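You operate a simulated robot arm through the tools that you are given. There is no shell and no other tool.

You run a simulated robot arm. Do the job below in one go: nothing can be reset, and whatever is moved stays where it is left.

Task
Fix the blue taped pipe in both clips on the rail.
Fine: clip plates shut, both bolts run home with the driver, driver back in its stand.

Only the result counts: the job must be done as asked and must still hold three seconds after the hand-in. Knocking over, shifting, dropping, spilling or breaking anything else fails it.

Robot
A 7-joint arm with a fingered hand, fixed in place. Base frame: the origin is at the foot of the arm, x ahead of it, y to its left, z up. Units: cm, degrees, N and s.
With the tool pointing down near the work surface it reaches from about 10 to 44 cm from the base axis. Its first joint turns from -166.0 to 166.0 degrees. Payload 4.9 kg.
The TCP is the grasp point between the finger pads, 3.2 cm short of the fingertips. In the tool frame z runs along the fingers and y along their closing line. The gripper opens to 19.2 cm. The gripper's body begins 8.9 cm behind the TCP. The gripper is a hand of 3 fingers: y runs from the thumb to the fingers, the wrist lies at [0, 0, -26.7] in the tool frame.
Orientation is that of the tool frame in the base frame, as [roll, pitch, yaw] about the fixed x, y, z axes, in that order (R = Rz(yaw) Ry(pitch) Rx(roll)). With the fingers straight down and closing along the base's y, the tool's x points along the base's -x, its y along +y and its z along -z.

Tools
- The arm moves only by the tool drive_tool. Its argument "commands" is text: rows parted by semicolons, each of 6 numbers parted by spaces: the turn, a rotation vector about the tool's x, y, z in units of 5 degrees (1.0 is 5 degrees), then the shift along the tool's x, y, z in units of 30 mm (1.0 is 30 mm). In form: wx wy wz tx ty tz; .... A call has 1 to 20 rows; each row shifts and turns the commanded pose from where the row before left it, along the tool's axes as they then stand. A call with a number of a shift or a turn outside -1 to 1 is refused whole. Each row takes 0.2 s and may step no farther than 5 cm and 8.6 degrees from the row before; otherwise, the whole call is refused. Where a pose cannot be reached the arm comes as near as it can. A force on the tool above 60 N (or 10 N above the force at the start of the call, whichever is more), or a blocked arm, ends the call early, and 0.2 s more pass. In this call time passes only in rows, and 0.2 s behind the last. It gives the time, the measured TCP pose, the force on the tool (base axes), the opening and the grip force at its end, in the units of the frame above (readings bear some noise), with the torque about the TCP (base axes, N m) and any sound that the robot's microphone picked up.
- Cameras (640 x 400 px; columns grow to the right, rows downward): "scene" is fixed at [39.98, -65.07, 152.53]; the picture's right is [0.99, -0.17, 0.00], its down [-0.07, -0.40, -0.91] and it looks along [0.16, 0.90, -0.41] (base axes); focal length 308 px, centre (320, 200). "wrist" rides on the gripper at [8, -4.6, -11.3] in the tool frame; the picture's right is [0.50, 0.87, 0.00], its down [-0.67, 0.39, -0.63] and it looks along [-0.55, 0.32, 0.78] (tool axes); focal length 226 px, centre (320, 200).
- get_image(camera): a new picture of that camera. It takes no simulated time.
- finger_targets(finger1, finger2, thumb_bend): sets how far each is bent, from 0 (flat) to 1 (curled in); at 0.3 the hand is open as for a grip, at 0.7 the pads meet at the TCP. One left out holds its place. A second passes; each finger stops where it meets its share of the squeeze, and holds until it gets a number again. It is the only way to open and close the hand. It gives what a move gives, with no picture; readings hold the bend of each and the force on the fingers (four entries, about 0 where the hand has none), thumb and palm.
- measure_at(camera, pixels): for up to 12 pixels [column, row] of the newest picture of that camera ("zoom" is the newest enlarged one), the place [x, y, z] in the base frame of the surface seen there, good to about 0.2 cm. It takes no simulated time.
- enlarge(camera, box): a new picture of the part [left, top, right, bottom] of that camera's present view, enlarged. It takes no simulated time.
- sign_off(): hands the job in; it is judged then, once.

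Leave the gripper open and the arm clear of the work at the hand-in unless told otherwise.

The tools are called after ">>>" by a JSON object that holds its "op" and its "data". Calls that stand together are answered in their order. drive_tool: Moves the arm, as the interface text tells. Its arguments: {"type":"object","properties":{"commands":{"type":"string"}},"required":["commands"]} The other tools are called the same way: finger_targets (finger1, finger2, thumb_bend) moves the fingers one by one; get_image (camera) takes a picture; measure_at (camera, pixels) gives the place of the surface under pixels of a picture; enlarge (camera, box) takes an enlarged picture of a part of a camera's view; sign_off () hands the job in.

At the start:

```text
time_s: 0.0
position: [44.42, 13.68, 135.96]
tool_rot: [-180.0, 0.0, 180.0]
wrist_force: [0.7, 0.7, -0.1]
ft_torque: [-0.03, 0.01, 0.01]
width: 19.21
grip_force: 0.1
shape: jaw
bend: [0.3, 0.3, 0.3]
finger forces: [0.0, 0.0, 0.0, 0.1, 0.0, 0.0]
```

scene: 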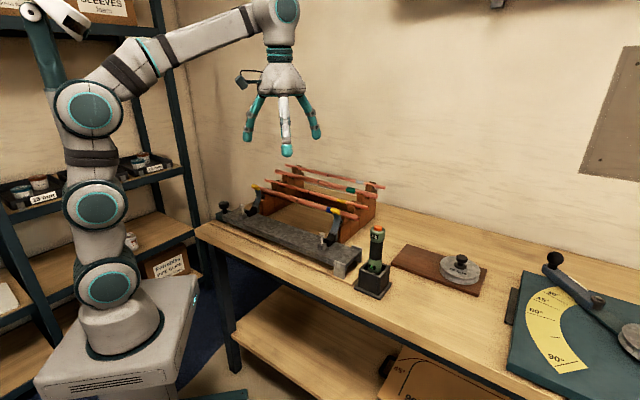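
wrist: 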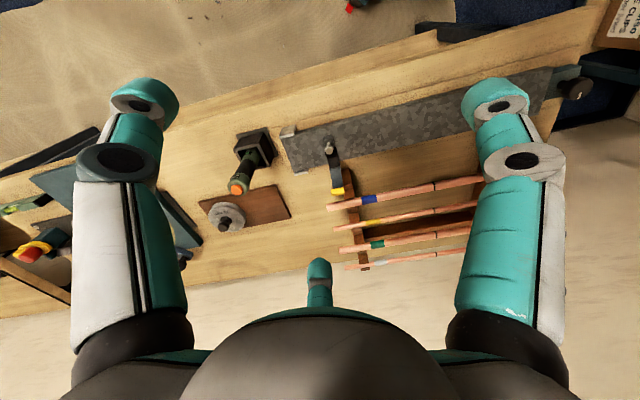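

I see a bench with a rack of copper pipes, each with a coloured tape, a grey rail with two clips, and a driver in a stand. I'll look closer at the rack and rail area (columns 200-400, rows 150-300) in the scene view, and at the wrist view of the same parts.

>>> {"op": "enlarge", "data": {"camera": "scene", "box": [200, 150, 400, 300]}}

>>> {"op": "enlarge", "data": {"camera": "wrist", "box": [200, 50, 500, 280]}}

```text
2.67 times, centred on (300, 225) of scene
```

zoom: 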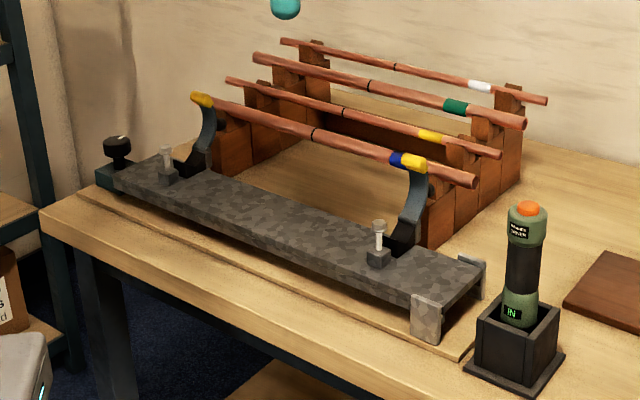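

```text
1.74 times, centred on (350, 165) of wrist
```

zoom: 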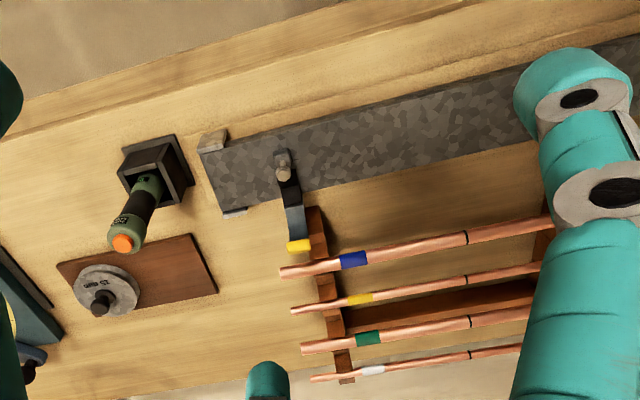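

Now I'll look closely at each piece: the left clip and knob (scene 210-270, 190-230), the right clip (310-350, 200-260), and the driver (350-395, 215-300).

>>> {"op": "enlarge", "data": {"camera": "scene", "box": [205, 170, 285, 220]}}

>>> {"op": "enlarge", "data": {"camera": "scene", "box": [310, 195, 400, 251]}}

>>> {"op": "enlarge", "data": {"camera": "scene", "box": [310, 220, 422, 300]}}

>>> {"op": "enlarge", "data": {"camera": "scene", "box": [500, 230, 640, 380]}}

```text
8.00 times, centred on (245, 195) of scene
```

zoom: 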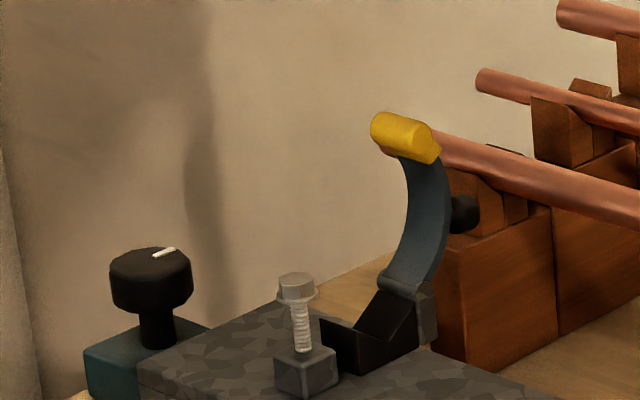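

```text
7.11 times, centred on (355, 223) of scene
```

zoom: 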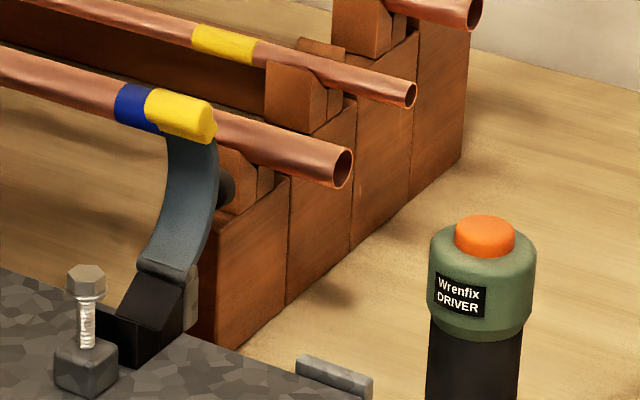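

```text
5.00 times, centred on (366, 260) of scene
```

zoom: 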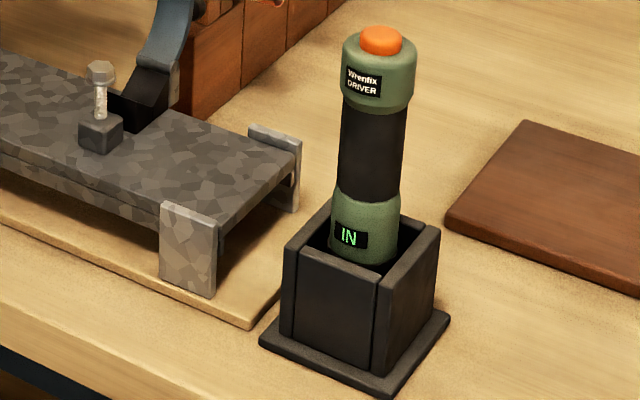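

```text
2.67 times, centred on (570, 305) of scene
```

zoom: 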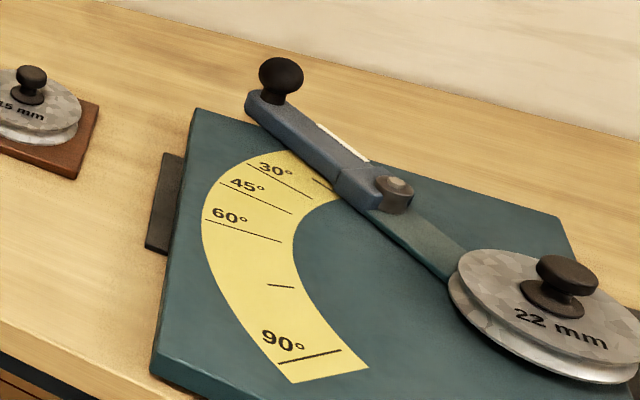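

The clips stand open with yellow-tipped curved plates, bolts are raised in blocks in front, and the driver shows "IN". I need coordinates. I'll take the zoom of the rail/rack area again and measure points on it.

>>> {"op": "enlarge", "data": {"camera": "scene", "box": [205, 160, 405, 285]}}

```text
3.20 times, centred on (305, 222) of scene
```

zoom: 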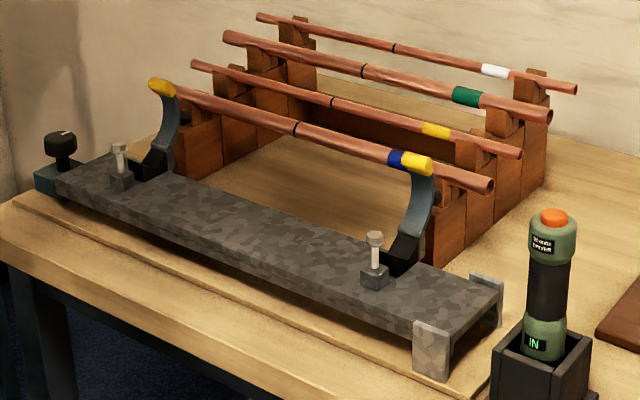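

I'll measure the blue pipe (left part 190,98; black ring 296,129; blue tape 396,157; right end 485,184), clip tips (162,87) and (416,163), bolt heads (119,147) and (375,237), bolt blocks (121,173) and (372,268), rail surface and the driver's top button (553,216).

>>> {"op": "measure_at", "data": {"camera": "zoom", "pixels": [[190, 97], [296, 128], [395, 157], [480, 182], [162, 86], [416, 162], [119, 146], [375, 236], [120, 174], [371, 268], [250, 225], [553, 214]]}}

>>> {"op": "measure_at", "data": {"camera": "zoom", "pixels": [[155, 160], [405, 252], [171, 125], [422, 210], [62, 140], [50, 180], [500, 292], [430, 330], [560, 280], [540, 345], [465, 198], [150, 122]]}}

```text
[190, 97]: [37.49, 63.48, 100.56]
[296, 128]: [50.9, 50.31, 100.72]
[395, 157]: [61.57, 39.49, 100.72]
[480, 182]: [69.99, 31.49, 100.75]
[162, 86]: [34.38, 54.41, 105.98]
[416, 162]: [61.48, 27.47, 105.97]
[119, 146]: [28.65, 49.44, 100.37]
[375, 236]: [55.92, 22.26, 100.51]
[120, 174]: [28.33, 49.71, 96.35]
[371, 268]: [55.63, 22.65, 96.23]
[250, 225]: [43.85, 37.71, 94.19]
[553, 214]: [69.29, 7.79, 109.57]
```

```text
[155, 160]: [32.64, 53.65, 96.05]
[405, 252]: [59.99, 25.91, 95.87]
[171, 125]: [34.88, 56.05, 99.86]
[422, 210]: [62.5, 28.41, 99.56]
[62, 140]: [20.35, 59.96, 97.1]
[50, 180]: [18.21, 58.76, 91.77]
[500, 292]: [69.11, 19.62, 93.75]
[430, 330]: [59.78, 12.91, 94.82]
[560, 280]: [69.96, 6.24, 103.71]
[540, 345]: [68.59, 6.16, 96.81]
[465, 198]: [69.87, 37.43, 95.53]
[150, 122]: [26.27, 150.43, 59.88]
```

The rail runs along base direction (0.707, -0.707) with bolts about 38.5 cm apart. The rail top is at about z 94, the blue pipe top at about z 100.7, and the clip tips at about z 106. I'll turn the tool 45° so its closing line is across the pipe, and move above the middle of the rail at a safe height to look with the wrist camera.

>>> {"op": "drive_tool", "data": {"commands": "0 0 1 0 0 0;0 0 1 0 0 0;0 0 1 0 0 0;0 0 1 0 0 0;0 0 1 0 0 0;0 0 1 0 0 0;0 0 1 0 0 0;0 0 1 0 0 0;0 0 1 0 0 0;0 0 0 0.9 0.9 0;0 0 0 0.9 0.9 0;0 0 0 0.9 0.9 0;0 0 0 0.9 0.9 0;0 0 0 0.9 0.9 0;0 0 0 0.9 0.9 0"}}

>>> {"op": "get_image", "data": {"camera": "wrist"}}

>>> {"op": "get_image", "data": {"camera": "scene"}}

```text
time_s: 3.2
position: [43.97, 35.23, 134.82]
tool_rot: [179.8, 0.0, 135.0]
wrist_force: [-0.6, 0.5, 0.1]
ft_torque: [0.01, -0.01, -0.02]
width: 19.2
grip_force: 0.0
shape: jaw
bend: [0.3, 0.3, 0.3]
finger forces: [0.1, 0.0, 0.0, 0.0, 0.0, 0.1]
out of reach, approached as far as the arm can: row 15
```

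```text
taken
```

wrist: 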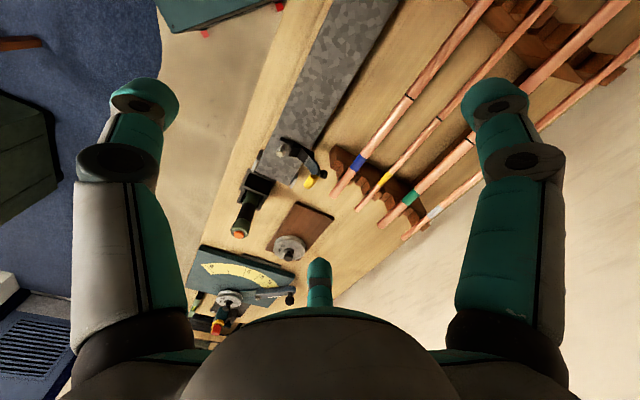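

```text
taken
```

scene: 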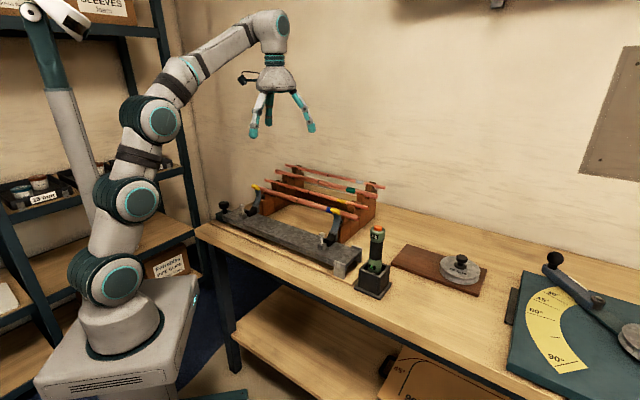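

The arm stopped short at this height (out of reach in row 15). I'll measure the arm's own joints in the scene picture to learn its reach: foot (118,325), joints (115,280), (128,203), (152,118), (265,25), and hand root (275,60).

>>> {"op": "measure_at", "data": {"camera": "scene", "pixels": [[118, 330], [118, 280], [132, 202], [160, 118], [283, 25], [272, 85], [60, 350], [180, 375], [125, 345], [276, 60], [190, 75], [100, 240]]}}

```text
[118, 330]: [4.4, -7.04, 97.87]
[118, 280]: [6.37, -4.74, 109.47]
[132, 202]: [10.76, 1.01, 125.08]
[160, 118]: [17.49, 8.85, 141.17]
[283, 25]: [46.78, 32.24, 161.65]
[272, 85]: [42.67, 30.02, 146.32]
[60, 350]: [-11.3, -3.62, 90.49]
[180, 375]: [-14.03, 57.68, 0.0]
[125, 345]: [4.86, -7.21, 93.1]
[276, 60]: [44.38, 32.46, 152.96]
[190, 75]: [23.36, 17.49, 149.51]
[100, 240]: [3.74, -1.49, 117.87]
```

From these points the shoulder is at about z 109 and the reach to the wrist is about 77 cm, so going lower gives more reach. I'll go down 15 cm (tool +z) over the rail. Everything here is below z 110 and the fingertips stay above z 116. Then I'll look again.

>>> {"op": "drive_tool", "data": {"commands": "0 0 0 0 0 1;0 0 0 0 0 1;0 0 0 0 0 1;0 0 0 0 0 1;0 0 0 0 0 1"}}

>>> {"op": "get_image", "data": {"camera": "wrist"}}

>>> {"op": "enlarge", "data": {"camera": "wrist", "box": [180, 80, 480, 268]}}

```text
time_s: 4.4
position: [44.03, 35.3, 119.86]
tool_rot: [-180.0, -0.1, 135.0]
wrist_force: [0.1, 0.2, 0.4]
ft_torque: [0.0, -0.01, -0.01]
width: 19.18
grip_force: 0.0
shape: jaw
bend: [0.3, 0.3, 0.3]
finger forces: [0.0, 0.1, 0.0, 0.0, 0.0, 0.0]
```

```text
taken
```

wrist: 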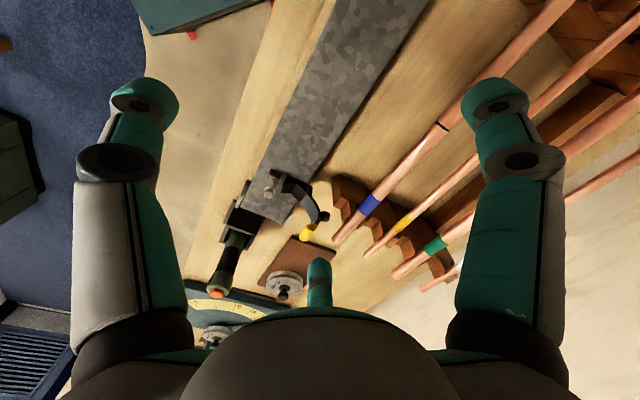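

```text
2.13 times, centred on (330, 174) of wrist
```

zoom: 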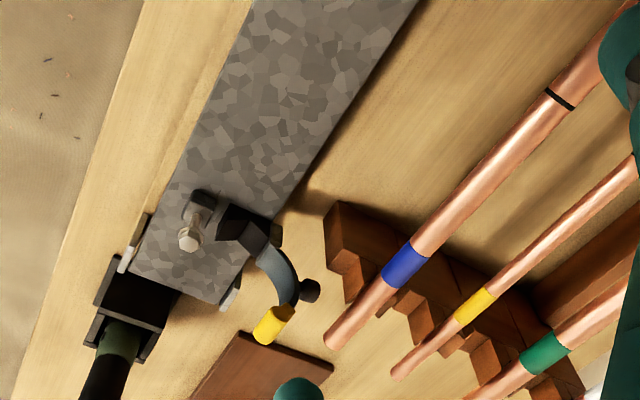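

The right clip is visible at wrist (285,195), with a black knob on the back of the plate. I'll enlarge that clip area further.

>>> {"op": "enlarge", "data": {"camera": "wrist", "box": [250, 155, 346, 255]}}

>>> {"op": "enlarge", "data": {"camera": "scene", "box": [312, 200, 352, 250]}}

```text
4.00 times, centred on (298, 205) of wrist
```

zoom: 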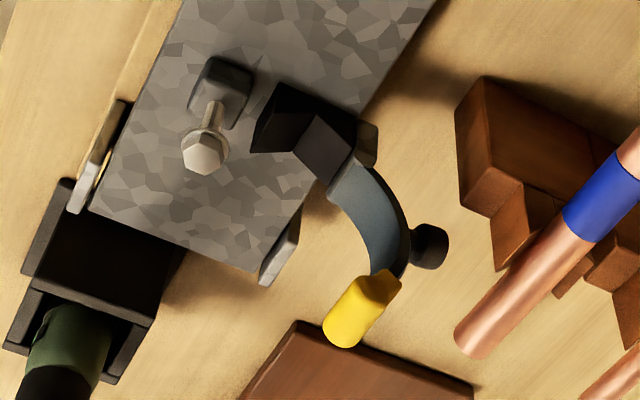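

```text
8.00 times, centred on (332, 225) of scene
```

zoom: 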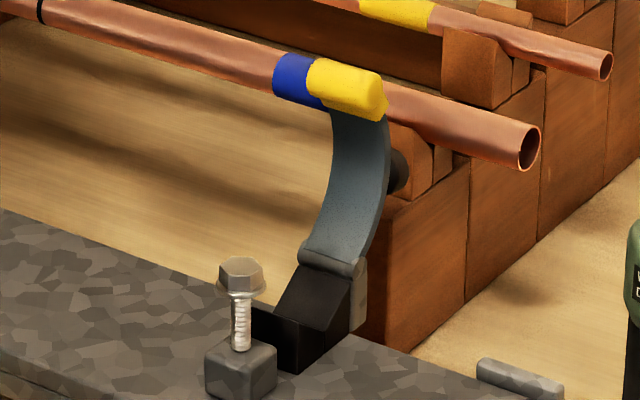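

I'll measure points of the right clip in this newest zoom: tip (345,85), plate middle (350,180), hinge (330,262), saddle face (310,290), saddle front (280,325), saddle bottom region (300,345), knob (400,170), bolt head (240,266), shank (240,325), block top (225,352), lug (357,295), rail top (150,330).

>>> {"op": "measure_at", "data": {"camera": "zoom", "pixels": [[345, 85], [350, 180], [330, 258], [310, 290], [278, 330], [312, 350], [400, 172], [240, 266], [240, 325], [222, 352], [357, 295], [150, 330]]}}

>>> {"op": "enlarge", "data": {"camera": "wrist", "box": [250, 155, 346, 255]}}

>>> {"op": "measure_at", "data": {"camera": "zoom", "pixels": [[222, 75], [205, 150], [265, 125], [300, 100], [330, 115], [325, 145], [370, 135], [345, 190], [385, 240], [430, 245], [345, 325], [380, 285]]}}

```text
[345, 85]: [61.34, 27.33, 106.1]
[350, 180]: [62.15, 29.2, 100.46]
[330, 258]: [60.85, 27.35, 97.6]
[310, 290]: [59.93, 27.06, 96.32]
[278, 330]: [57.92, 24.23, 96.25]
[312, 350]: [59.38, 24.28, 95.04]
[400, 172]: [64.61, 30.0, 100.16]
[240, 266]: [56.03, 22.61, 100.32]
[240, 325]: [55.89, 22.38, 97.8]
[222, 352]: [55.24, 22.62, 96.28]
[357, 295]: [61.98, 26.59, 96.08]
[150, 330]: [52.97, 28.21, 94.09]
```

```text
4.00 times, centred on (298, 205) of wrist
```

zoom: 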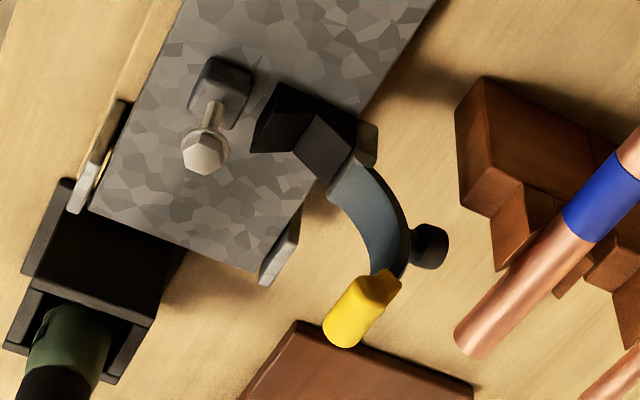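

```text
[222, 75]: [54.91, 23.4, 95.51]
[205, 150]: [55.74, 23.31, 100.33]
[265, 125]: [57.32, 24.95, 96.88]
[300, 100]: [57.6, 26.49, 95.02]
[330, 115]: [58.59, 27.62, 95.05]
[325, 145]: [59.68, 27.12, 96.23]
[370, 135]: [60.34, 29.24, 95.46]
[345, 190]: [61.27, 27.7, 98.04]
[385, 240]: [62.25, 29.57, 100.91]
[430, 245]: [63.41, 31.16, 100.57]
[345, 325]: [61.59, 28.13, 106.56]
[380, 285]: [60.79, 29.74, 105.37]
```

I'd like a sharper view of the yellow plate tip and the bolt. I'll enlarge very small boxes of the scene view around the right clip's tip (337,210) and the left clip's tip.

>>> {"op": "enlarge", "data": {"camera": "scene", "box": [344, 204, 368, 219]}}

>>> {"op": "enlarge", "data": {"camera": "scene", "box": [320, 200, 372, 232]}}

>>> {"op": "enlarge", "data": {"camera": "wrist", "box": [285, 195, 333, 245]}}

```text
16.00 times, centred on (356, 212) of scene
```

zoom: 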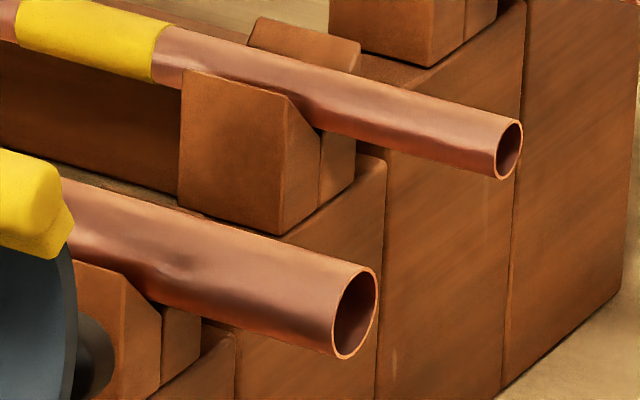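

```text
12.31 times, centred on (346, 216) of scene
```

zoom: 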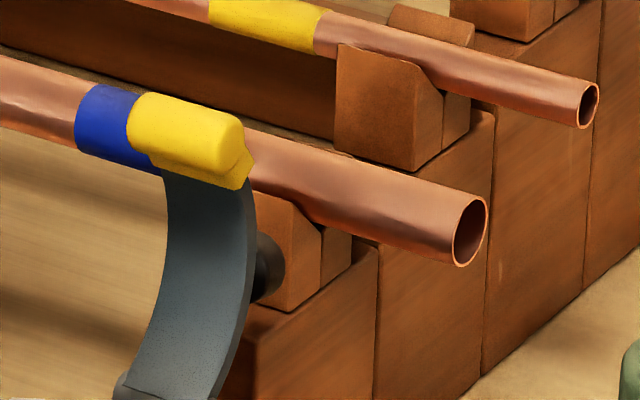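

```text
8.00 times, centred on (309, 220) of wrist
```

zoom: 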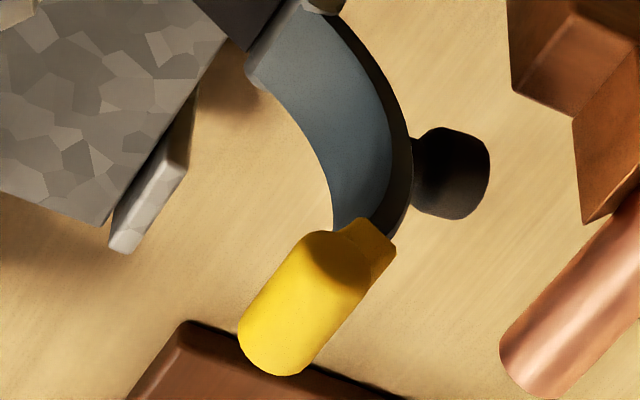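

I'll measure points on the tip and plate in this newest wrist zoom: tongue end (265,350), tongue middle (300,290), tongue edge (330,320), lobe (375,250), (385,240), plate (320,110), (380,160), plate edge (405,170), knob (455,150), (420,200), lug (320,5), hinge line (285,35).

>>> {"op": "measure_at", "data": {"camera": "zoom", "pixels": [[265, 345], [300, 290], [325, 325], [345, 255], [375, 245], [320, 110], [370, 170], [404, 170], [455, 150], [435, 205], [355, 200], [278, 55]]}}

>>> {"op": "enlarge", "data": {"camera": "scene", "box": [326, 205, 350, 220]}}

>>> {"op": "measure_at", "data": {"camera": "zoom", "pixels": [[215, 120], [280, 120], [350, 150], [280, 160], [370, 220], [250, 190], [320, 215], [390, 180], [230, 85], [330, 100]]}}

```text
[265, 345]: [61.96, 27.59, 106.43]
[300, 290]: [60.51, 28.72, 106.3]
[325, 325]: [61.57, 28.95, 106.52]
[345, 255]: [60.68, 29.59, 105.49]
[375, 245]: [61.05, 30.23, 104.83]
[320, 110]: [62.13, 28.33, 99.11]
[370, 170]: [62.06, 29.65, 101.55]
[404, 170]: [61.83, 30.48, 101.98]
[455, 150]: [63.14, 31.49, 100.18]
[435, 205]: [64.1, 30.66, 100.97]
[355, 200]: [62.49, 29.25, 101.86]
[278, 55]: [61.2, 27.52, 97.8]
```

```text
16.00 times, centred on (338, 212) of scene
```

zoom: 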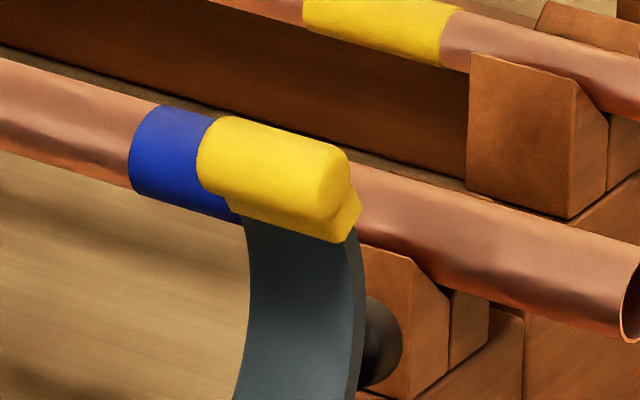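

```text
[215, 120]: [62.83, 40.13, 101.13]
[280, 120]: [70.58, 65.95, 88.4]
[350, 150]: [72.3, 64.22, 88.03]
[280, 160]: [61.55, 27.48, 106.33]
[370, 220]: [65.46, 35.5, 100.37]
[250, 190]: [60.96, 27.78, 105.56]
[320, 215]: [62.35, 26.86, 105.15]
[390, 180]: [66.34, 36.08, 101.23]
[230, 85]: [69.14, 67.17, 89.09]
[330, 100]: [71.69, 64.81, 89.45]
```

The clip tips are yellow bars about 3.6 cm long at d≈63.3, z≈105.7 (d is measured perpendicular to the rail). Next I need the rack geometry: neighbouring pipe positions and V-blocks. I'll enlarge the rack in the scene view and measure.

>>> {"op": "enlarge", "data": {"camera": "scene", "box": [320, 175, 400, 225]}}

>>> {"op": "measure_at", "data": {"camera": "zoom", "pixels": [[230, 250], [300, 278], [60, 120], [130, 143], [180, 18], [225, 150], [190, 215], [265, 270], [330, 300], [400, 215], [30, 150], [60, 190]]}}

>>> {"op": "enlarge", "data": {"camera": "wrist", "box": [320, 80, 520, 250]}}

>>> {"op": "measure_at", "data": {"camera": "zoom", "pixels": [[60, 350], [250, 160], [380, 148], [280, 150], [190, 340], [300, 320], [330, 210], [140, 310], [90, 300], [360, 10], [300, 390], [450, 90]]}}

```text
8.00 times, centred on (360, 200) of scene
```

zoom: 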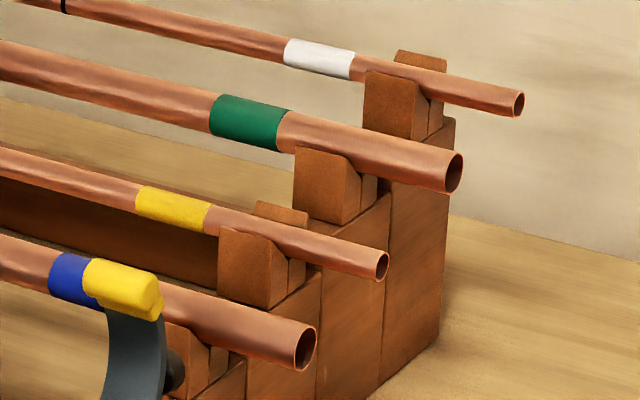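

```text
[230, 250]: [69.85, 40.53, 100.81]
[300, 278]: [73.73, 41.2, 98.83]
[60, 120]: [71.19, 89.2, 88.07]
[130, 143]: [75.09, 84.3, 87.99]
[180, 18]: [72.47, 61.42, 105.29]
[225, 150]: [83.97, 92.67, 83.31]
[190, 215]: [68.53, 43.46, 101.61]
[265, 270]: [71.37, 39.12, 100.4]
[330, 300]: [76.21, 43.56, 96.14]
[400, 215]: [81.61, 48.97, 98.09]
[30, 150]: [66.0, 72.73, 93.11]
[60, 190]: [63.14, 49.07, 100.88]
```

```text
2.35 times, centred on (420, 165) of wrist
```

zoom: 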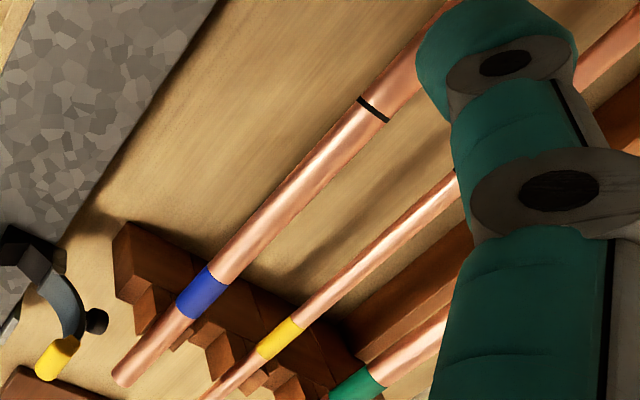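

```text
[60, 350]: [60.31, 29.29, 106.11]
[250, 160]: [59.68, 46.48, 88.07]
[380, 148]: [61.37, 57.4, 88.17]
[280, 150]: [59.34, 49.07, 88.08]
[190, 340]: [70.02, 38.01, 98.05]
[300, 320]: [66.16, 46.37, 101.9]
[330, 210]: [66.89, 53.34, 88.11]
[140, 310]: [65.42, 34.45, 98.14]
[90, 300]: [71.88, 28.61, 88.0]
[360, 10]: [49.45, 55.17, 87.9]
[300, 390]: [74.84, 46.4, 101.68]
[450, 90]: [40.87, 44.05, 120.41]
```

The bench top is at about z 88. The yellow pipe is at d≈79.4, about 7.4 cm behind the blue one, so I must go down with a half-closed hand. I'll try the hand shape in free air with all fingers at 0.55 and look.

>>> {"op": "finger_targets", "data": {"finger1": 0.55, "finger2": 0.55, "thumb_bend": 0.55}}

>>> {"op": "get_image", "data": {"camera": "wrist"}}

>>> {"op": "enlarge", "data": {"camera": "scene", "box": [220, 20, 348, 150]}}

```text
time_s: 5.4
position: [44.12, 35.27, 119.96]
tool_rot: [-180.0, -0.1, 135.0]
wrist_force: [0.4, 0.4, 0.6]
ft_torque: [-0.01, 0.03, -0.01]
width: 6.33
grip_force: 0.1
shape: fingers
bend: [0.55, 0.55, 0.55]
finger forces: [0.0, 0.1, 0.0, 0.0, 0.0, 0.0]
```

```text
taken
```

wrist: 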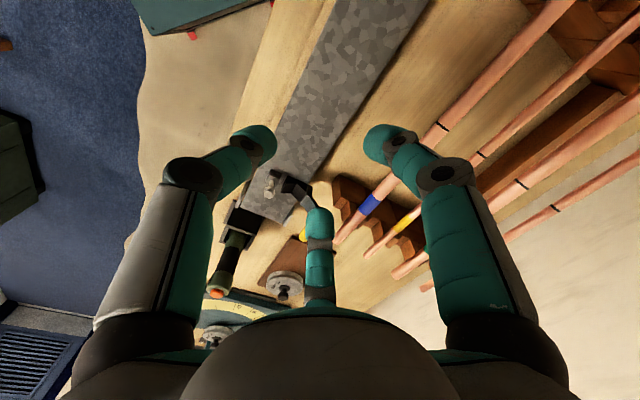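

```text
3.08 times, centred on (284, 85) of scene
```

zoom: 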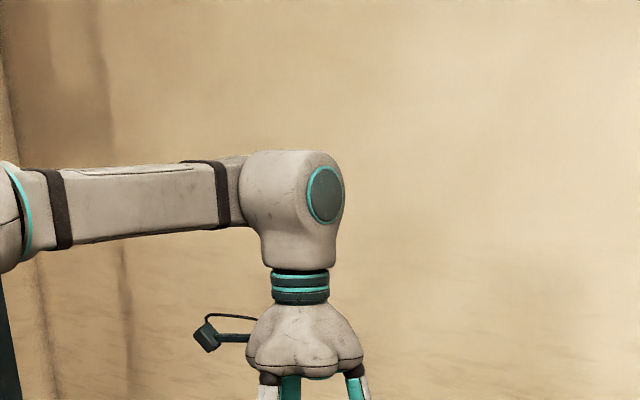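

Width is 6.3 cm at 0.55. I'll look at the finger shape from the side in the scene view (box 225-345, 90-190).

>>> {"op": "enlarge", "data": {"camera": "scene", "box": [230, 100, 342, 180]}}

>>> {"op": "measure_at", "data": {"camera": "zoom", "pixels": [[215, 200], [240, 330], [320, 300], [280, 380], [340, 220], [200, 250]]}}

```text
5.00 times, centred on (286, 140) of scene
```

zoom: 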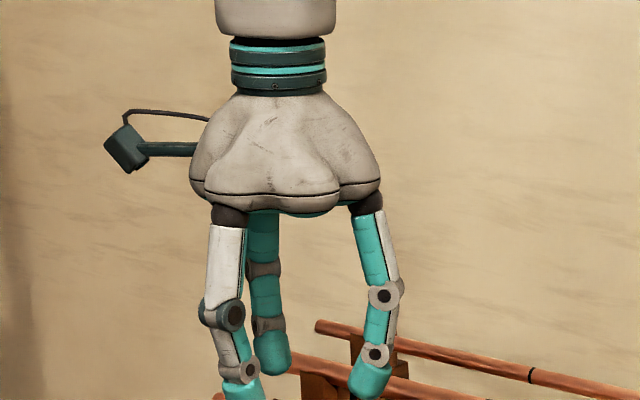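

```text
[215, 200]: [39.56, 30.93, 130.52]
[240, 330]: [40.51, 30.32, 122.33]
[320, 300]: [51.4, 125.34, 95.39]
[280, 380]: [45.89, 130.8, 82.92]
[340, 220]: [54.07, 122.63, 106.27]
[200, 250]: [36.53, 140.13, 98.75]
```

I'll measure the finger tips and knees in the wrist picture to learn how far they hang below the TCP: tips (258,145), (383,145), (320,215), knees (190,180), (445,180), (320,290).

>>> {"op": "measure_at", "data": {"camera": "wrist", "pixels": [[262, 138], [378, 138], [320, 215], [192, 180], [447, 180], [320, 250], [320, 292], [258, 150], [383, 150], [230, 160], [408, 160], [320, 228]]}}

```text
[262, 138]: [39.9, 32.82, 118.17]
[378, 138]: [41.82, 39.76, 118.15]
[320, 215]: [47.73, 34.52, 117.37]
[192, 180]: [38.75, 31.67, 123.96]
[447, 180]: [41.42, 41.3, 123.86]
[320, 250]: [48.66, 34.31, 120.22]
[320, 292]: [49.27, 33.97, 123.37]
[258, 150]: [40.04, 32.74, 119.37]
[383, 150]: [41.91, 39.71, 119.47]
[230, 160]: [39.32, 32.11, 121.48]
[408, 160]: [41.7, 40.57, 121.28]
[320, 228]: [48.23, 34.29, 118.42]
```

The fingers are 120° apart (thumb toward the robot, two fingers on the far side), with tips hanging about 3 cm below the TCP. I'll set the bend to 0.48 for the approach, go down to z≈107 over the rail (clear between the clips), and slide toward the blue pipe to d≈70, then look.

>>> {"op": "finger_targets", "data": {"finger1": 0.48, "finger2": 0.48, "thumb_bend": 0.48}}

>>> {"op": "drive_tool", "data": {"commands": "0 0 0 0.35 0 0.86;0 0 0 0.35 0 0.86;0 0 0 0.35 0 0.86;0 0 0 0.35 0 0.86;0 0 0 0.35 0 0.86;0 0 0 0 0.95 0;0 0 0 0 0.95 0;0 0 0 0 0.95 0;0 0 0 0 0.95 0;0 0 0 0 0.9 0"}}

>>> {"op": "get_image", "data": {"camera": "wrist"}}

>>> {"op": "enlarge", "data": {"camera": "scene", "box": [200, 80, 400, 240]}}

```text
time_s: 6.4
position: [44.05, 35.3, 119.83]
tool_rot: [-179.9, -0.1, 135.0]
wrist_force: [0.1, 0.0, 0.2]
ft_torque: [0.02, -0.02, -0.01]
width: 9.23
grip_force: 0.0
shape: fingers
bend: [0.48, 0.48, 0.48]
finger forces: [0.1, 0.0, 0.1, 0.0, 0.0, 0.0]
```

```text
time_s: 8.6
position: [50.26, 48.83, 107.11]
tool_rot: [-180.0, 0.0, 134.9]
wrist_force: [1.0, -0.4, -0.3]
ft_torque: [-0.01, 0.01, 0.03]
width: 9.25
grip_force: 0.0
shape: fingers
bend: [0.48, 0.48, 0.48]
finger forces: [0.0, 0.0, 0.1, 0.0, 0.0, 0.0]
```

```text
taken
```

wrist: 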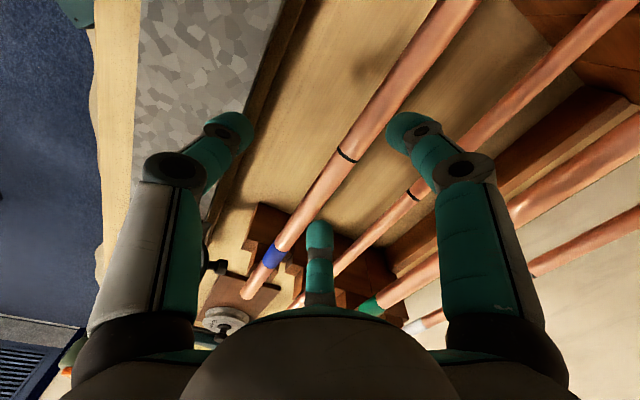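

```text
2.50 times, centred on (300, 160) of scene
```

zoom: 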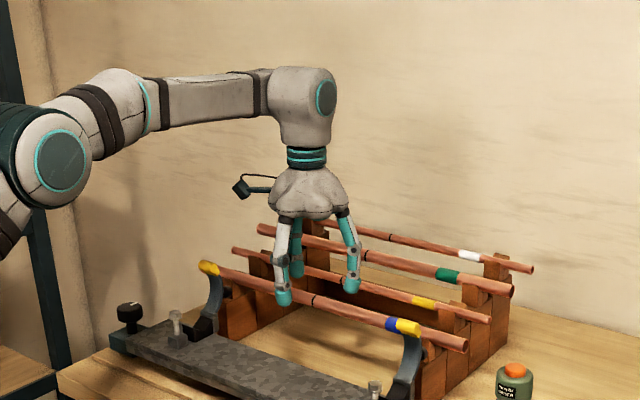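

I'm at s=1.0, d=70.1, z=107.1 and the arm is within reach. The blue pipe runs through wrist (400,90)–(347,155)–(272,255). I'll measure several points across it to find its axis.

>>> {"op": "enlarge", "data": {"camera": "wrist", "box": [280, 60, 440, 160]}}

>>> {"op": "measure_at", "data": {"camera": "zoom", "pixels": [[215, 380], [240, 385], [270, 395], [300, 385], [310, 260], [340, 270], [370, 285], [395, 300], [420, 100], [450, 120], [480, 135], [505, 150]]}}

```text
4.00 times, centred on (360, 110) of wrist
```

zoom: 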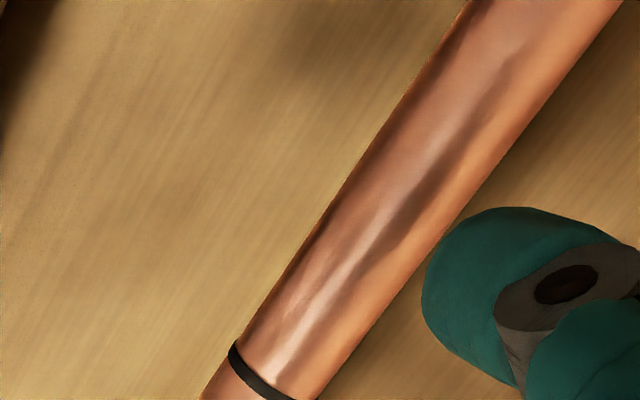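

```text
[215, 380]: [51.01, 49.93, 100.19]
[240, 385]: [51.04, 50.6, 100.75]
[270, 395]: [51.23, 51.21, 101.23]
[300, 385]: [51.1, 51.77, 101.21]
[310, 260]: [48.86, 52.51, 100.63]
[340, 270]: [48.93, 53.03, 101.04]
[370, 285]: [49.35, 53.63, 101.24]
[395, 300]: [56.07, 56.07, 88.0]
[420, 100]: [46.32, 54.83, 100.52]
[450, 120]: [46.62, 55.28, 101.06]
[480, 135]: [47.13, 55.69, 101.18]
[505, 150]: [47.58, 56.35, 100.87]
```

Pipe axis: d≈72.6, z≈100.15, radius 1.1. I'll move to d≈73.5 while coming down to z≈105.3 (fingertips still about 1 cm above the pipe top), so the two far fingers end up behind the pipe, and check the reach.

>>> {"op": "drive_tool", "data": {"commands": "0 0 0 0 0.57 0.3;0 0 0 0 0.57 0.3"}}

>>> {"op": "get_image", "data": {"camera": "wrist"}}

>>> {"op": "enlarge", "data": {"camera": "scene", "box": [260, 140, 340, 220]}}

```text
time_s: 9.2
position: [52.74, 51.27, 105.28]
tool_rot: [179.9, 0.0, 135.0]
wrist_force: [-1.0, -0.4, 0.9]
ft_torque: [-0.02, 0.02, 0.05]
width: 9.24
grip_force: 0.0
shape: fingers
bend: [0.48, 0.48, 0.48]
finger forces: [0.1, 0.0, 0.1, 0.0, 0.1, 0.0]
```

```text
taken
```

wrist: 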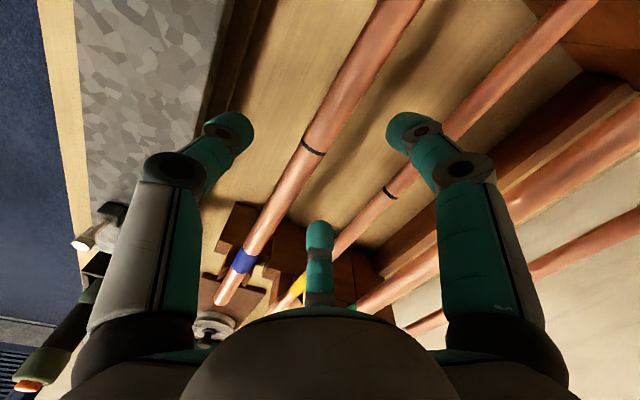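

```text
5.00 times, centred on (300, 180) of scene
```

zoom: 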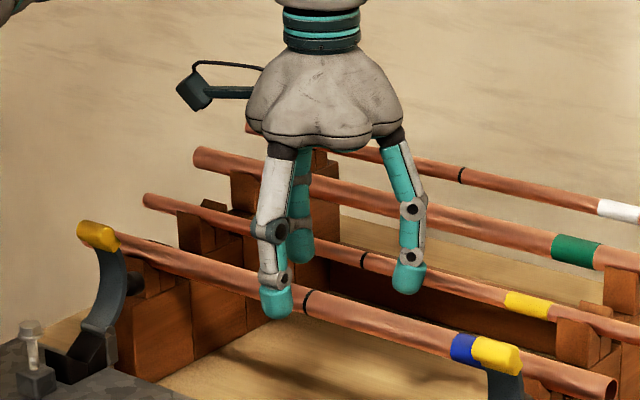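

The pipe now runs between the thumb (left) and both fingers, with clearance to each. I'll go down 3.4 cm to z≈101.9.

>>> {"op": "drive_tool", "data": {"commands": "0 0 0 0 0 0.4;0 0 0 0 0 0.4;0 0 0 0 0 0.34"}}

>>> {"op": "get_image", "data": {"camera": "wrist"}}

>>> {"op": "enlarge", "data": {"camera": "scene", "box": [260, 140, 340, 220]}}

```text
time_s: 10.0
position: [52.75, 51.32, 101.81]
tool_rot: [180.0, 0.1, 135.0]
wrist_force: [0.5, -0.8, -0.1]
ft_torque: [0.0, 0.0, 0.01]
width: 9.23
grip_force: 0.0
shape: fingers
bend: [0.48, 0.48, 0.48]
finger forces: [0.0, 0.0, 0.0, 0.1, 0.1, 0.0]
```

```text
taken
```

wrist: 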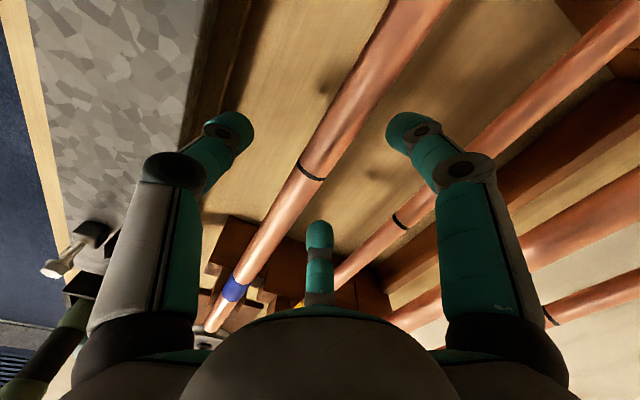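

```text
5.00 times, centred on (300, 180) of scene
```

zoom: 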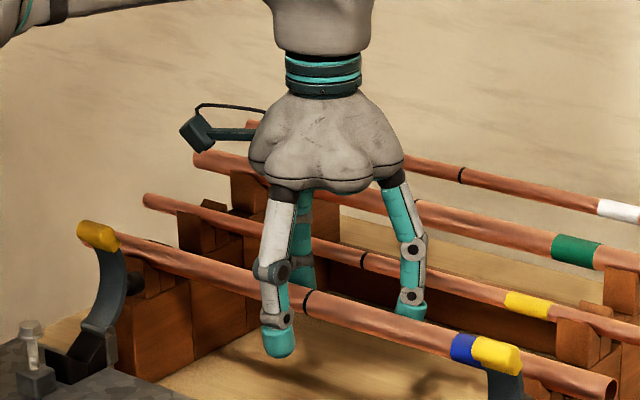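

The thumb is in front of the pipe and both fingers are behind it, with no contact. I'll close evenly to 0.58 first and check forces.

>>> {"op": "finger_targets", "data": {"finger1": 0.58, "finger2": 0.58, "thumb_bend": 0.58}}

>>> {"op": "get_image", "data": {"camera": "wrist"}}

```text
time_s: 11.0
position: [52.83, 51.36, 101.72]
tool_rot: [-180.0, 0.1, 135.0]
wrist_force: [0.6, -0.1, 0.0]
ft_torque: [0.03, 0.01, -0.01]
width: 5.49
grip_force: 0.0
shape: fingers
bend: [0.57, 0.57, 0.57]
finger forces: [0.0, 0.0, 0.1, 0.1, 0.1, 0.0]
```

```text
taken
```

wrist: 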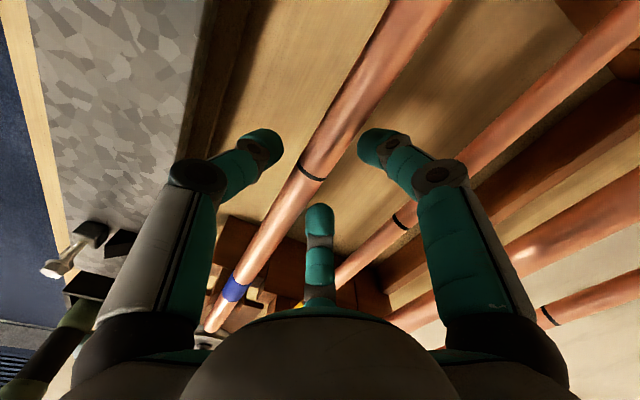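

No contact yet and the pipe is untouched. I'll close on it fully now (target 0.7; each finger stops at its squeeze).

>>> {"op": "finger_targets", "data": {"finger1": 0.7, "finger2": 0.7, "thumb_bend": 0.7}}

>>> {"op": "get_image", "data": {"camera": "wrist"}}

>>> {"op": "enlarge", "data": {"camera": "scene", "box": [240, 140, 360, 240]}}

```text
time_s: 12.0
position: [52.73, 51.36, 101.79]
tool_rot: [180.0, -0.1, 135.0]
wrist_force: [-4.8, -5.1, 0.8]
ft_torque: [-0.07, 0.05, 0.02]
width: 1.74
grip_force: 7.6
shape: fingers
bend: [0.68, 0.68, 0.66]
finger forces: [2.5, 2.7, 0.0, 0.0, 10.4, 0.0]
```

```text
taken
```

wrist: 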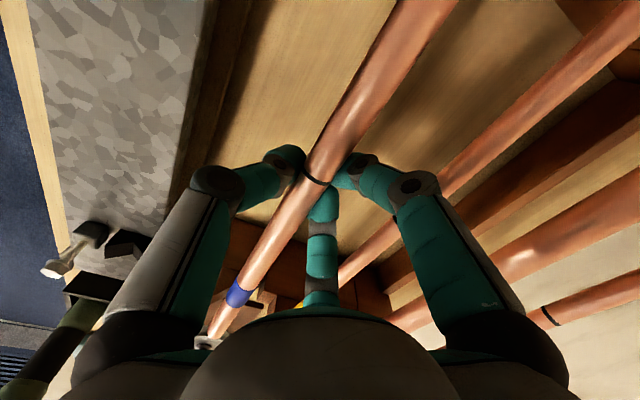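

```text
4.00 times, centred on (300, 190) of scene
```

zoom: 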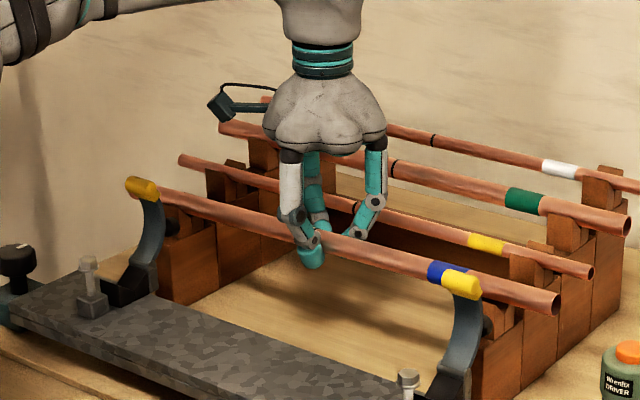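

The thumb presses with 10.4 N and the fingers with about 2.5 N each, so the hand sits slightly too far out. I'll shift the hand 0.2 cm back toward the robot to balance the grip, and read forces.

>>> {"op": "drive_tool", "data": {"commands": "0 0 0 0 -0.035 0;0 0 0 0 -0.035 0"}}

```text
time_s: 12.6
position: [52.55, 51.18, 101.73]
tool_rot: [179.9, 0.1, 135.0]
wrist_force: [1.0, -0.8, -2.3]
ft_torque: [0.02, -0.02, 0.04]
width: 1.73
grip_force: 8.1
shape: fingers
bend: [0.68, 0.68, 0.66]
finger forces: [4.0, 4.1, 0.0, 0.0, 8.1, 0.0]
```

Balanced now (4 N and 4 N against 8 N). I'll ask for a bit more bend (0.76) to see whether the squeeze grows before lifting.

>>> {"op": "finger_targets", "data": {"finger1": 0.76, "finger2": 0.76, "thumb_bend": 0.76}}

```text
time_s: 13.6
position: [52.55, 51.17, 101.75]
tool_rot: [-180.0, 0.0, 134.9]
wrist_force: [-0.3, -0.4, -3.1]
ft_torque: [0.01, -0.01, 0.01]
width: 1.36
grip_force: 18.5
shape: fingers
bend: [0.73, 0.73, 0.66]
finger forces: [10.4, 10.4, 0.0, 0.0, 16.1, 0.0]
```

Grip force rose to 18.5 N. I'll look at how the fingers hold the pipe.

>>> {"op": "enlarge", "data": {"camera": "wrist", "box": [180, 100, 460, 275]}}

>>> {"op": "enlarge", "data": {"camera": "scene", "box": [285, 160, 357, 212]}}

```text
2.29 times, centred on (320, 188) of wrist
```

zoom: 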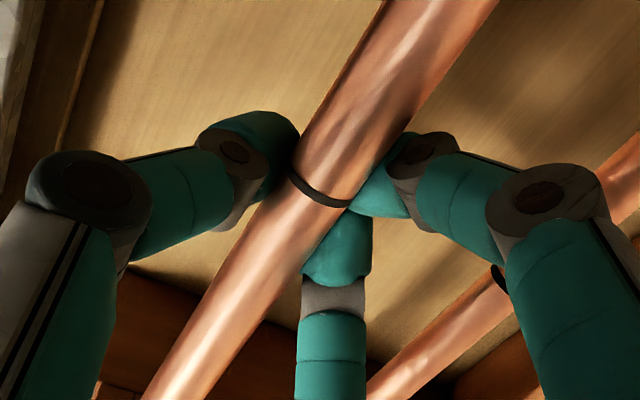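

```text
7.69 times, centred on (321, 186) of scene
```

zoom: 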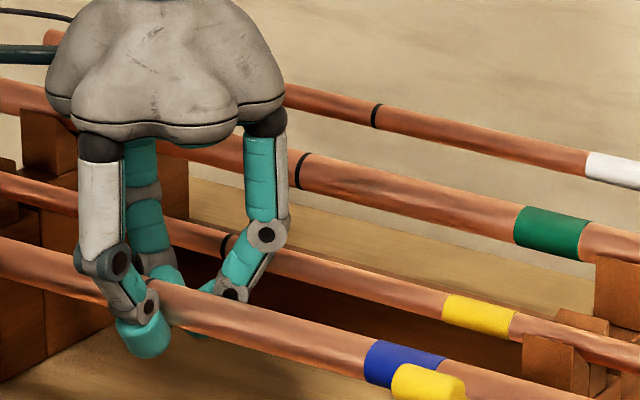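

The fingertips hook slightly under the pipe from both sides, which is a good cradle. I'll lift slowly 3 cm and check.

>>> {"op": "drive_tool", "data": {"commands": "0 0 0 0 0 -0.2;0 0 0 0 0 -0.2;0 0 0 0 0 -0.2;0 0 0 0 0 -0.2;0 0 0 0 0 -0.2"}}

>>> {"op": "enlarge", "data": {"camera": "scene", "box": [220, 130, 380, 240]}}

>>> {"op": "get_image", "data": {"camera": "wrist"}}

```text
time_s: 14.8
position: [52.67, 51.13, 104.77]
tool_rot: [-180.0, 0.0, 135.0]
wrist_force: [0.4, 0.1, -3.0]
ft_torque: [-0.01, -0.01, 0.03]
width: 1.39
grip_force: 19.0
shape: fingers
bend: [0.73, 0.73, 0.66]
finger forces: [10.6, 10.4, 0.0, 0.1, 16.1, 0.0]
```

```text
3.64 times, centred on (300, 185) of scene
```

zoom: 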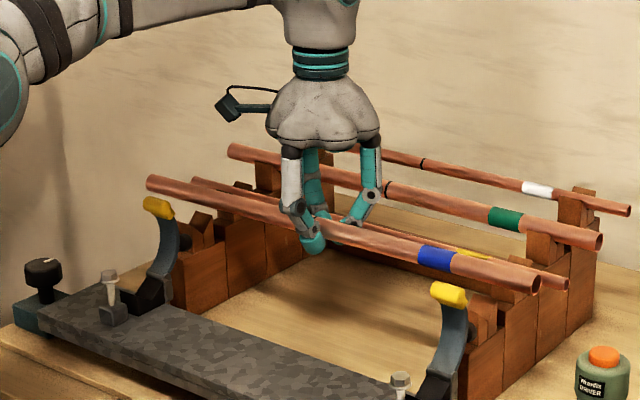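

```text
taken
```

wrist: 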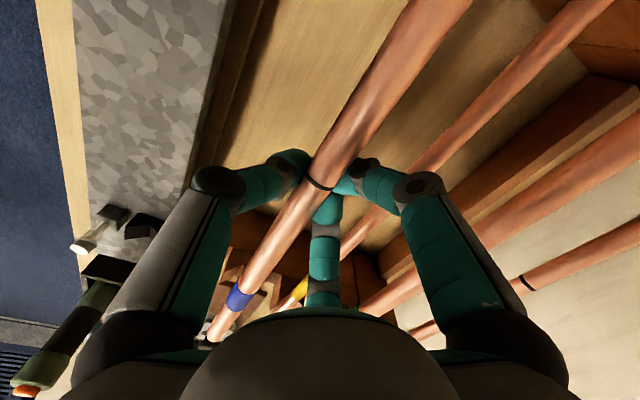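

The pipe is lifted, level and held (about 3 N weight). I'll measure along the held pipe to check it's straight and level and where its ends are.

>>> {"op": "enlarge", "data": {"camera": "scene", "box": [250, 170, 370, 220]}}

>>> {"op": "measure_at", "data": {"camera": "zoom", "pixels": [[62, 50], [70, 52], [120, 65], [170, 80], [210, 92], [370, 142], [420, 157], [470, 172], [510, 185], [550, 197], [580, 206], [598, 212]]}}

```text
5.33 times, centred on (310, 195) of scene
```

zoom: 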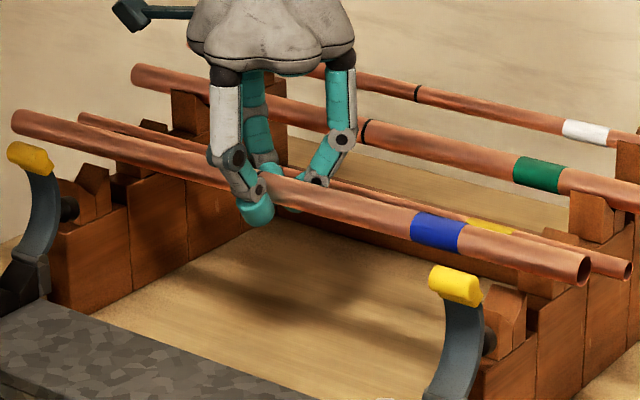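

```text
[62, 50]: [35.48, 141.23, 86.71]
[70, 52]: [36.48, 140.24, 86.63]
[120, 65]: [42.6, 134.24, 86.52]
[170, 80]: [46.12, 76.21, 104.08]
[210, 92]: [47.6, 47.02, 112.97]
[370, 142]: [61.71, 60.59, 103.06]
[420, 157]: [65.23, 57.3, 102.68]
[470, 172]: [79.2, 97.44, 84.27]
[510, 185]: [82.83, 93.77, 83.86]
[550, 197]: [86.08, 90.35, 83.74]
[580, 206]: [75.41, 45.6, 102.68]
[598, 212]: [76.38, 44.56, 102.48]
```

Those pixels missed the pipe. In this zoom the pipe runs from (18,122) through (300,195) to (580,268), so I'll measure along that.

>>> {"op": "measure_at", "data": {"camera": "zoom", "pixels": [[20, 120], [60, 132], [100, 143], [150, 156], [300, 193], [350, 208], [400, 220], [440, 231], [490, 245], [530, 255], [570, 266], [583, 272]]}}

```text
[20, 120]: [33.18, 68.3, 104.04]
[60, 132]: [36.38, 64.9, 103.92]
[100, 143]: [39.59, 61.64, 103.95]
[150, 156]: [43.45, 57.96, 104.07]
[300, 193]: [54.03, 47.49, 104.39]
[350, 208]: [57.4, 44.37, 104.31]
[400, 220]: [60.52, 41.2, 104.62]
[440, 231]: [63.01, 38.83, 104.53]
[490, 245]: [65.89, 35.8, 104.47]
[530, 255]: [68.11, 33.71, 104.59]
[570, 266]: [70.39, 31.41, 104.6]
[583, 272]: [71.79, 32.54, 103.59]
```

The pipe is level and parallel to the rail, with ends at s≈-25.3 and 28.3. The V-saddles are at d≈60.0, with the groove bottom at z≈95. I'll raise and pull back, going over the open plates with the pipe bottom above z 108 and shifting 3 cm along +s to centre it on the clips. It will stop above the saddles.

>>> {"op": "drive_tool", "data": {"commands": "0 0 0 0 -0.433 -0.667;0 0 0 0 -0.433 -0.667;0 0 0 0 -0.433 -0.667;0 0 0 -0.25 -0.75 0;0 0 0 -0.25 -0.75 0;0 0 0 -0.25 -0.75 0;0 0 0 -0.25 -0.75 0"}}

>>> {"op": "enlarge", "data": {"camera": "scene", "box": [200, 130, 360, 250]}}

>>> {"op": "get_image", "data": {"camera": "wrist"}}

```text
time_s: 16.4
position: [45.41, 39.91, 110.89]
tool_rot: [-180.0, 0.0, 135.0]
wrist_force: [0.7, -0.6, -2.5]
ft_torque: [0.03, -0.01, 0.01]
width: 1.36
grip_force: 18.4
shape: fingers
bend: [0.73, 0.73, 0.66]
finger forces: [10.9, 10.7, 0.0, 0.0, 15.9, 0.0]
```

```text
3.33 times, centred on (280, 190) of scene
```

zoom: 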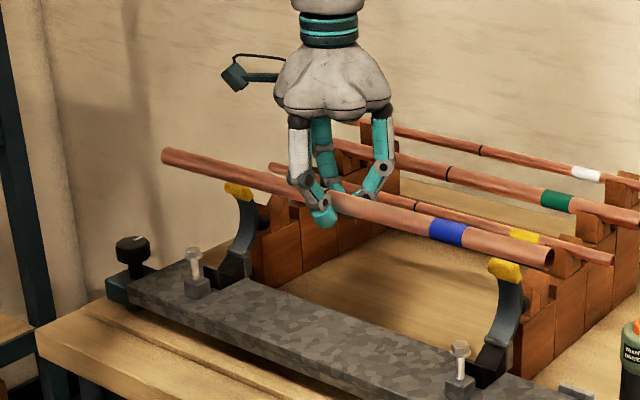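

```text
taken
```

wrist: 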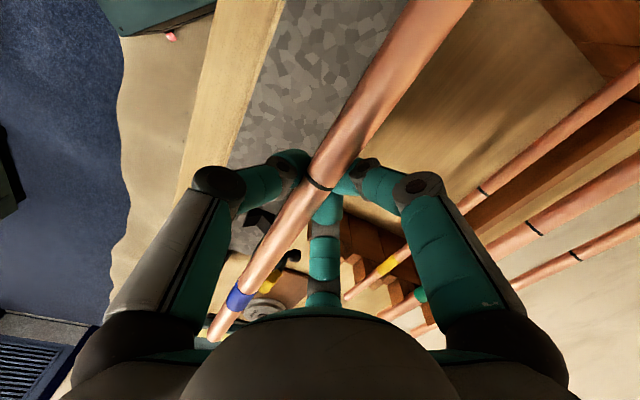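

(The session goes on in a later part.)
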